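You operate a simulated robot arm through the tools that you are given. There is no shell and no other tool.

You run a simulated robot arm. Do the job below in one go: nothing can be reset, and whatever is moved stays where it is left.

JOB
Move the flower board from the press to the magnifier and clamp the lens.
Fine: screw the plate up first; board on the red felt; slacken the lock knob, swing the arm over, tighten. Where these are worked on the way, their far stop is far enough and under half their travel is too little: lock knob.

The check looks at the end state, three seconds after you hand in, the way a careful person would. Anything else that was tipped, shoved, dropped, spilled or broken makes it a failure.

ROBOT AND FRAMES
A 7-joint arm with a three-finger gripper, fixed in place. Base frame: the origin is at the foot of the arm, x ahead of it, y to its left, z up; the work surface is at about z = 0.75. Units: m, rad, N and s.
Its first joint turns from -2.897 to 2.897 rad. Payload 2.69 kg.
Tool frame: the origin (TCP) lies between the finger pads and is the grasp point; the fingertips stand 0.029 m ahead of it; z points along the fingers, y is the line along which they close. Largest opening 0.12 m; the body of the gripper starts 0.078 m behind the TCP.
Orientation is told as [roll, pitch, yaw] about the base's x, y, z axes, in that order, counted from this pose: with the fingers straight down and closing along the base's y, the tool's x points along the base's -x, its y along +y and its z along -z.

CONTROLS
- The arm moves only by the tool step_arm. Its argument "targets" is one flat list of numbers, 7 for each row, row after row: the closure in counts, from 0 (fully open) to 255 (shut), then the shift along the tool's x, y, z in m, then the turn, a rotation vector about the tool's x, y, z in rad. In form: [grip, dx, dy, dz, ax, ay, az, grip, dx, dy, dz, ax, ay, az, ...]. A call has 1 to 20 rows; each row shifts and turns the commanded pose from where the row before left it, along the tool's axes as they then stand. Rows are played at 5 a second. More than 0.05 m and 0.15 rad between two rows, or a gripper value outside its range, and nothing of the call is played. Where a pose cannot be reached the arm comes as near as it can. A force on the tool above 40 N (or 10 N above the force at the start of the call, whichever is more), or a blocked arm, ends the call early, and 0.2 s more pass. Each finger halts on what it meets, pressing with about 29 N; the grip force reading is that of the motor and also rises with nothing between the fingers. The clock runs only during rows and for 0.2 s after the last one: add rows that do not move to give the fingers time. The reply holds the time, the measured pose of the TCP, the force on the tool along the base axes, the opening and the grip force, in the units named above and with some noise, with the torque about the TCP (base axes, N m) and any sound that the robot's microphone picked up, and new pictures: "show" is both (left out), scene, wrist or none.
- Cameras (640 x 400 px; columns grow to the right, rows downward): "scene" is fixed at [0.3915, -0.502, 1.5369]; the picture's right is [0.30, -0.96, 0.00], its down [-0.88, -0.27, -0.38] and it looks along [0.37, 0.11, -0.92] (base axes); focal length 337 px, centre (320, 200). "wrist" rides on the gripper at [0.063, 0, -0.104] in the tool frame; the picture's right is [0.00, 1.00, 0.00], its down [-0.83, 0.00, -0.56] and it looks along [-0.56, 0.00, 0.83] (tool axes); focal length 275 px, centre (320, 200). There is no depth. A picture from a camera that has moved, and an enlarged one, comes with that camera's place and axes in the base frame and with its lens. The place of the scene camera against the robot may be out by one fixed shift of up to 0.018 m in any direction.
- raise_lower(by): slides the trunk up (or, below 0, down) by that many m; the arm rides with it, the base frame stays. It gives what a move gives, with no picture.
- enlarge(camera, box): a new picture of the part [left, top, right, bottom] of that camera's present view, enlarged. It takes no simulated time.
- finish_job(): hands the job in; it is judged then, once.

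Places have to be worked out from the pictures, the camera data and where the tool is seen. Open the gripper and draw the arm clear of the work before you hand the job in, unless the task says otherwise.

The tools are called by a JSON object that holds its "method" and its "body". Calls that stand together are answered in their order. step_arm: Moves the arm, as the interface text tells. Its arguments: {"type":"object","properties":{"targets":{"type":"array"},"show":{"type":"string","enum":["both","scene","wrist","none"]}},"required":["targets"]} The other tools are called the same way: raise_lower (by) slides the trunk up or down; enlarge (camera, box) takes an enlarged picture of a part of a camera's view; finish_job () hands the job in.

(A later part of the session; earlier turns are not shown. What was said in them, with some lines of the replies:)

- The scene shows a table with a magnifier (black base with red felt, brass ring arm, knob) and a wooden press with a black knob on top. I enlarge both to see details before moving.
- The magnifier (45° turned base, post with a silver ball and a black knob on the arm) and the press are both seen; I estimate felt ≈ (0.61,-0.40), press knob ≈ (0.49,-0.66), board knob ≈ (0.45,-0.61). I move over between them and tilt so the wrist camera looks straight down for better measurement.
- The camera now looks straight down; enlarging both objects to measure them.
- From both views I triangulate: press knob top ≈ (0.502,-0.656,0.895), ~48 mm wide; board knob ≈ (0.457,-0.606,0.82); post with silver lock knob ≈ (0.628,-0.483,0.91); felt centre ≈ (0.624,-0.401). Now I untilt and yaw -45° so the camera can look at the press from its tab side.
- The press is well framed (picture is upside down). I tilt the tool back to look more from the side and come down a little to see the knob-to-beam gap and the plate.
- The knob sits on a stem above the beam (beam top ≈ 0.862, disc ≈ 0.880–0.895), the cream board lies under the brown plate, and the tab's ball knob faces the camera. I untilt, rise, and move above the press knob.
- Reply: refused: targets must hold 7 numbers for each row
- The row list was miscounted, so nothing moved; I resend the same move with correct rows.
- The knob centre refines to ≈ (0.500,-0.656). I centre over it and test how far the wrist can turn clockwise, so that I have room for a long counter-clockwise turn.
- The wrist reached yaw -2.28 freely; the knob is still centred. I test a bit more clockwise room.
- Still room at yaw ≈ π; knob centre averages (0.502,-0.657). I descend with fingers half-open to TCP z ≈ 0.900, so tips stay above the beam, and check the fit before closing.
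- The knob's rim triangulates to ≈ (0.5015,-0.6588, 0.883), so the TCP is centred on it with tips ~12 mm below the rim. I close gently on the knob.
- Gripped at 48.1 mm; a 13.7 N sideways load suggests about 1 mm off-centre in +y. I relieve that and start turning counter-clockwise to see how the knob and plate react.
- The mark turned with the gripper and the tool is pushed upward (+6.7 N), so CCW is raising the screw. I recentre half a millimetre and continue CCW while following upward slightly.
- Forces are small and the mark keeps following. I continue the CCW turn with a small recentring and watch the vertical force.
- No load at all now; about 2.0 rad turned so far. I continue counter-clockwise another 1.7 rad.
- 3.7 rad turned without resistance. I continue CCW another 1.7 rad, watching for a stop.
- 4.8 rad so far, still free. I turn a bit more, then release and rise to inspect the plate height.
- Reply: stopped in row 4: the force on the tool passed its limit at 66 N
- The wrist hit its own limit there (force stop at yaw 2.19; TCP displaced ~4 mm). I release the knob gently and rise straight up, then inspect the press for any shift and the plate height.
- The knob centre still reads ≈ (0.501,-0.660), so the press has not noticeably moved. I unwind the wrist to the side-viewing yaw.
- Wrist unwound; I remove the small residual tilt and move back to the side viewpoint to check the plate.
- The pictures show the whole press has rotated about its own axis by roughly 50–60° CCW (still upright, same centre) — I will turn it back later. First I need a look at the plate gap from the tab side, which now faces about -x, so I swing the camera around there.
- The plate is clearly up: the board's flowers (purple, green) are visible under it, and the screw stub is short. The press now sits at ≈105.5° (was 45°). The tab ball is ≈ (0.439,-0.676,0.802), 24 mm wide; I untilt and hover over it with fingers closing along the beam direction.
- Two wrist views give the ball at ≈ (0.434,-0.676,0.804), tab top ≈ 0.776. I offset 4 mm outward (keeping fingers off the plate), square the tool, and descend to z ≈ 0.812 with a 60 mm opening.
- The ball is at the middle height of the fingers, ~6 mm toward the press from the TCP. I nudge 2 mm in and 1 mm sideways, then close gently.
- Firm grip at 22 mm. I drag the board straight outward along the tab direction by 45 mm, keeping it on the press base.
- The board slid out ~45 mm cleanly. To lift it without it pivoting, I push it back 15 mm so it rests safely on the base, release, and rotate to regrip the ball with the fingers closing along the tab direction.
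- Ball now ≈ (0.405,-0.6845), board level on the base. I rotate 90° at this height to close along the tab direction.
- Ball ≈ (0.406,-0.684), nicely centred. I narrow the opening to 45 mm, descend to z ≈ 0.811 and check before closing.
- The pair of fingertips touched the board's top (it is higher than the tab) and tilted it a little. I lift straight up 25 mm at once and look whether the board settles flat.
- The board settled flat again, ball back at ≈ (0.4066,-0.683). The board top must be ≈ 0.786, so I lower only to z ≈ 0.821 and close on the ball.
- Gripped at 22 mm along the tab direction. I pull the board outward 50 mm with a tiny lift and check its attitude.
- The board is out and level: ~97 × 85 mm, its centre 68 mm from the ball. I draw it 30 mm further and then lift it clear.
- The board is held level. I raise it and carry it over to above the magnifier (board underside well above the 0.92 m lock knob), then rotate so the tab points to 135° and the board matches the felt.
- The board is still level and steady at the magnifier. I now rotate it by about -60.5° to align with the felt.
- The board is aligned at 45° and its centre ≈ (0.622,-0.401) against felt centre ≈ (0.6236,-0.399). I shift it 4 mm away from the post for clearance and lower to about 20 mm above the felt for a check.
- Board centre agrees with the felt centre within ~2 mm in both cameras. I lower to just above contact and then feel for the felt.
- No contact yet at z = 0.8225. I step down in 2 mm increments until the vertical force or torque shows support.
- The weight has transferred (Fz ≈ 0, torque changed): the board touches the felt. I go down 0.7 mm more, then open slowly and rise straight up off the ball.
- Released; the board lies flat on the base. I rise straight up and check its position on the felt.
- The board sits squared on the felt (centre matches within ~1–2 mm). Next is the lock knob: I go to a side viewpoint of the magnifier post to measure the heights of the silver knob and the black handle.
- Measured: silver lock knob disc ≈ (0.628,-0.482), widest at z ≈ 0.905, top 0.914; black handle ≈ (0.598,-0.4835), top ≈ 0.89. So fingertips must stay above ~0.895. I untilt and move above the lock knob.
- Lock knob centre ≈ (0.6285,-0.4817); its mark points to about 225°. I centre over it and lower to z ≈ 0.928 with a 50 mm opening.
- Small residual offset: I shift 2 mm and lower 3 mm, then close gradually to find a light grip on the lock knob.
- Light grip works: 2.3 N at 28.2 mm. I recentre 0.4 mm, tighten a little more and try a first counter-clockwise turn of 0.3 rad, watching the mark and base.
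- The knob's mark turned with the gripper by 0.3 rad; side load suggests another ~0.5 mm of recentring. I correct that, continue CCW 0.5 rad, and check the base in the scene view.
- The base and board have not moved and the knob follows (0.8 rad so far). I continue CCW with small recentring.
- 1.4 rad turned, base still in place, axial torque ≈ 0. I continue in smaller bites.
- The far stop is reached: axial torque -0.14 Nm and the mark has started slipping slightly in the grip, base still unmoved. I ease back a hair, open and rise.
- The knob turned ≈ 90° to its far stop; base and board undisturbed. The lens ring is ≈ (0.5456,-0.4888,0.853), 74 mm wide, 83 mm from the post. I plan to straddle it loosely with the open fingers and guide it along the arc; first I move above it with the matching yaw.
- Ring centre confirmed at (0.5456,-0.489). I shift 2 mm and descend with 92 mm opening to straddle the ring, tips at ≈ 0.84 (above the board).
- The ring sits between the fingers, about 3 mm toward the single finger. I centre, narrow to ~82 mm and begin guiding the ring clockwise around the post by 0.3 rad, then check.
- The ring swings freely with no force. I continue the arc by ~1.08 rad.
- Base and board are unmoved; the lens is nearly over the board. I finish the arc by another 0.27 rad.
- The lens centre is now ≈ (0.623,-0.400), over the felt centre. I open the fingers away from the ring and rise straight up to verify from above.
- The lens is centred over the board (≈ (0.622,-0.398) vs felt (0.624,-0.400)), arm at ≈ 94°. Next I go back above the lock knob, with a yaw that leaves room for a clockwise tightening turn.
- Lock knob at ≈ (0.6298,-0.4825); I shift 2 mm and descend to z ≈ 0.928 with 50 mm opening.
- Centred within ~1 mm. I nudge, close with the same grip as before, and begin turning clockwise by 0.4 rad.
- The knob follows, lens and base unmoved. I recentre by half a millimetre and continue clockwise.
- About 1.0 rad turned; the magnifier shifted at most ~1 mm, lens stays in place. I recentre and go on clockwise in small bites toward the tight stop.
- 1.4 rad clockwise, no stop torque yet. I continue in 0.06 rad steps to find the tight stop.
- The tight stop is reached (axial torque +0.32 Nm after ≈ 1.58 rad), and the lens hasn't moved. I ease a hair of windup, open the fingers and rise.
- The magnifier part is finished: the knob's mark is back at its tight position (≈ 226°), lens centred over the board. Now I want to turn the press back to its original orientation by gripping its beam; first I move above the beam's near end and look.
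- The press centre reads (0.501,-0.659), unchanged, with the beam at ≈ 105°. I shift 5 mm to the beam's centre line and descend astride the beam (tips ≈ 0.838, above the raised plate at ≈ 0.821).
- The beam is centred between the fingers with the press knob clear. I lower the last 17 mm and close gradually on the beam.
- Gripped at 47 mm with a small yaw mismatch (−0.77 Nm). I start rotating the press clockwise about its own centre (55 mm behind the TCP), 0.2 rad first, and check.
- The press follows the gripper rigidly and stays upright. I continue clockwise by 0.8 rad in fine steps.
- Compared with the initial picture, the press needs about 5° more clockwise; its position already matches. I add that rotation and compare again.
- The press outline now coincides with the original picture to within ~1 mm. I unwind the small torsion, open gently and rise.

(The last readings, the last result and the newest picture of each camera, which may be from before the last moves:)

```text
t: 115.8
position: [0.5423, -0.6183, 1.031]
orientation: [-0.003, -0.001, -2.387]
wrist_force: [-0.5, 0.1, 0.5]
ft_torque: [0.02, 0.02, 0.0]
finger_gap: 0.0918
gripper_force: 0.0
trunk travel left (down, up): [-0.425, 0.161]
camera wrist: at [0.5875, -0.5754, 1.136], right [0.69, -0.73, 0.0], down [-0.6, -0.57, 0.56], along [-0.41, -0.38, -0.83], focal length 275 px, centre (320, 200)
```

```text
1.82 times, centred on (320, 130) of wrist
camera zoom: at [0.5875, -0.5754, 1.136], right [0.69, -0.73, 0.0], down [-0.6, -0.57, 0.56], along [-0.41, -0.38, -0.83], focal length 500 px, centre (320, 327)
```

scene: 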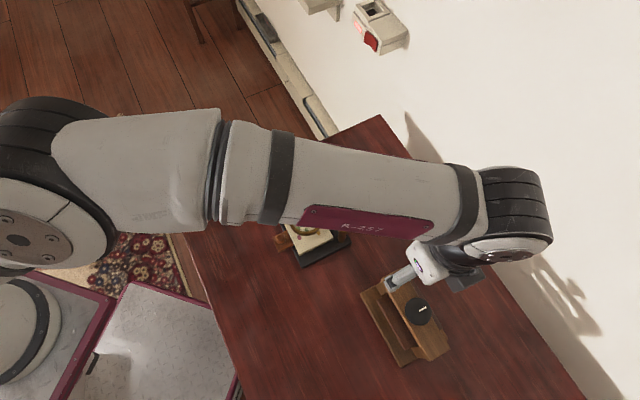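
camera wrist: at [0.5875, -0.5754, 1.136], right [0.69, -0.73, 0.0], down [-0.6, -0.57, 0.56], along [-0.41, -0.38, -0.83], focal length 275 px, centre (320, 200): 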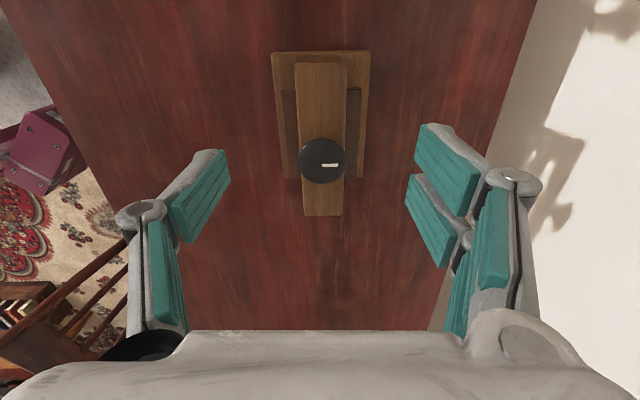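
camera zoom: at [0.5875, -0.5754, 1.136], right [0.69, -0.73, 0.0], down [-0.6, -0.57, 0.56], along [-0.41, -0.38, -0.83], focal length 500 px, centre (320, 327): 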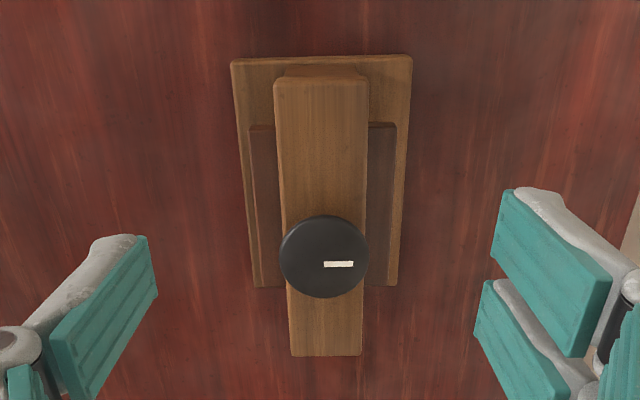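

The press stands upright in its original pose. I raise the arm and retreat to the side near the starting pose for a final check of everything.

{"method": "step_arm", "body": {"targets": [0, 0, 0, -0.04, 0, 0, 0, 0, 0, 0, -0.04, 0, 0, 0, 0, 0, 0, -0.04, 0, 0, 0, 0, 0, 0, -0.035, 0, 0, 0, 0, 0.0363, -0.0224, 0, 0, 0, 0, 0, 0.0363, -0.0224, 0, 0, 0, 0, 0, 0.0363, -0.0224, 0, 0, 0, 0, 0, 0.0363, -0.0224, 0, 0, 0, 0, 0, 0.0363, -0.0224, 0, 0, 0, 0, 0, 0.0363, -0.0224, 0, 0, 0, 0, 0, 0.0363, -0.0224, 0, 0, 0, 0, 0, 0, 0, 0, 0, 0, 0], "show": "both"}}

{"method": "enlarge", "body": {"camera": "scene", "box": [340, 250, 470, 370]}}

{"method": "enlarge", "body": {"camera": "scene", "box": [260, 180, 390, 300]}}

```text
t: 118.4
position: [0.6184, -0.3333, 1.1852]
orientation: [-0.003, -0.002, -2.387]
wrist_force: [-0.2, 0.1, 0.5]
ft_torque: [0.01, -0.01, -0.03]
finger_gap: 0.1199
gripper_force: 0.1
trunk travel left (down, up): [-0.425, 0.161]
camera wrist: at [0.6641, -0.2904, 1.2892], right [0.69, -0.73, 0.0], down [-0.6, -0.57, 0.56], along [-0.41, -0.38, -0.83], focal length 275 px, centre (320, 200)
```

scene: 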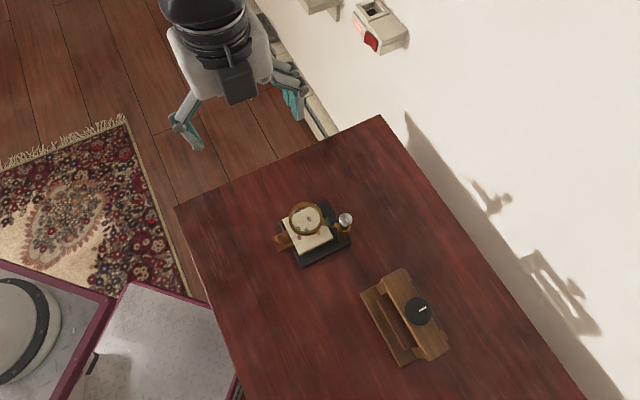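
wrist: 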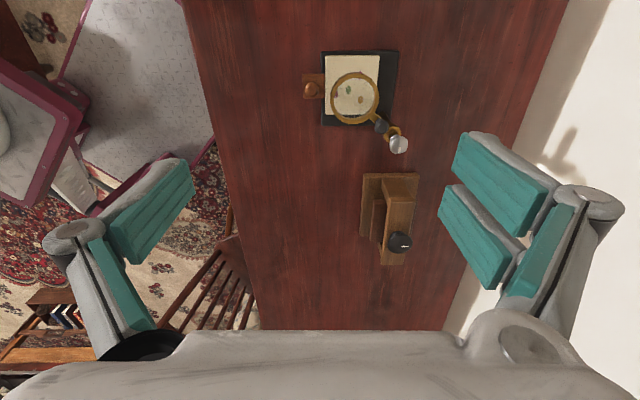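

```text
3.33 times, centred on (405, 310) of scene
camera zoom: at [0.3915, -0.502, 1.5369], right [0.3, -0.96, 0.0], down [-0.88, -0.27, -0.38], along [0.37, 0.11, -0.92], focal length 1123 px, centre (37, -167)
```

zoom: 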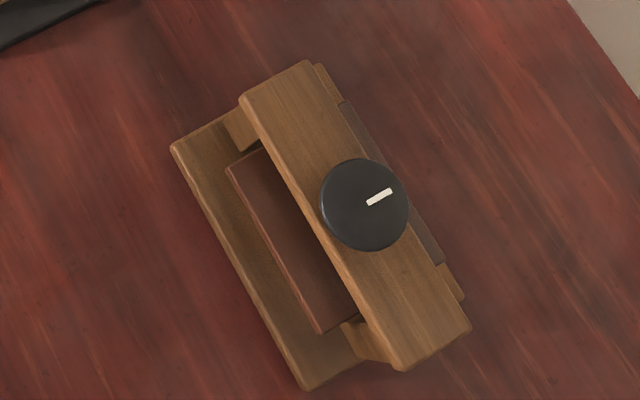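

```text
3.33 times, centred on (325, 240) of scene
camera zoom: at [0.3915, -0.502, 1.5369], right [0.3, -0.96, 0.0], down [-0.88, -0.27, -0.38], along [0.37, 0.11, -0.92], focal length 1123 px, centre (303, 67)
```

zoom: 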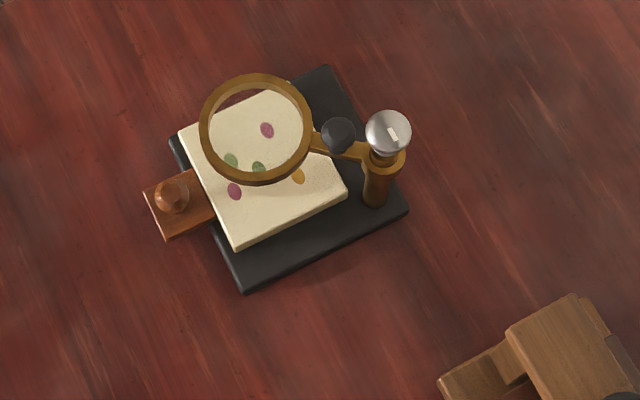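

Final check: the board lies square on the felt, and the lens centre (≈ 0.6245,-0.401) is over the felt centre. The lock knob's mark is back at its tight position. The magnifier moved about 2 mm at most, the press is back in its original pose with its plate up, and the gripper is open and clear. Handing in.

{"method": "finish_job", "body": {}}

```text
The job is handed in.
```

I moved the flower board from the press onto the magnifier's red felt, swung the lens over it, and tightened the lock knob. I've handed the job in and don't have a verdict yet.

- **Press plate:** I screwed it up until the board was free. While I was turning its knob, the whole press rotated about 60° on the table, which was not intended. It stayed upright. I later gripped its beam and turned it back; its outline now matches the first picture to within about 1 mm. The plate is still up.
- **Board:** It lies flat and square on the felt, within about 2 mm of the centre. It tilted briefly when my fingertips touched it during a regrip on the press, then settled flat again.
- **Lock knob:** I turned it about 90° to its far stop to slacken it, and about 90° back to the tight stop after the swing.
- **Lens:** It sits over the centre of the felt, within a few millimetres. It did not move when the knob was tightened.
- **Magnifier:** It shifted about 2 mm at most during the work.

The gripper is open and the arm is back near its starting position.
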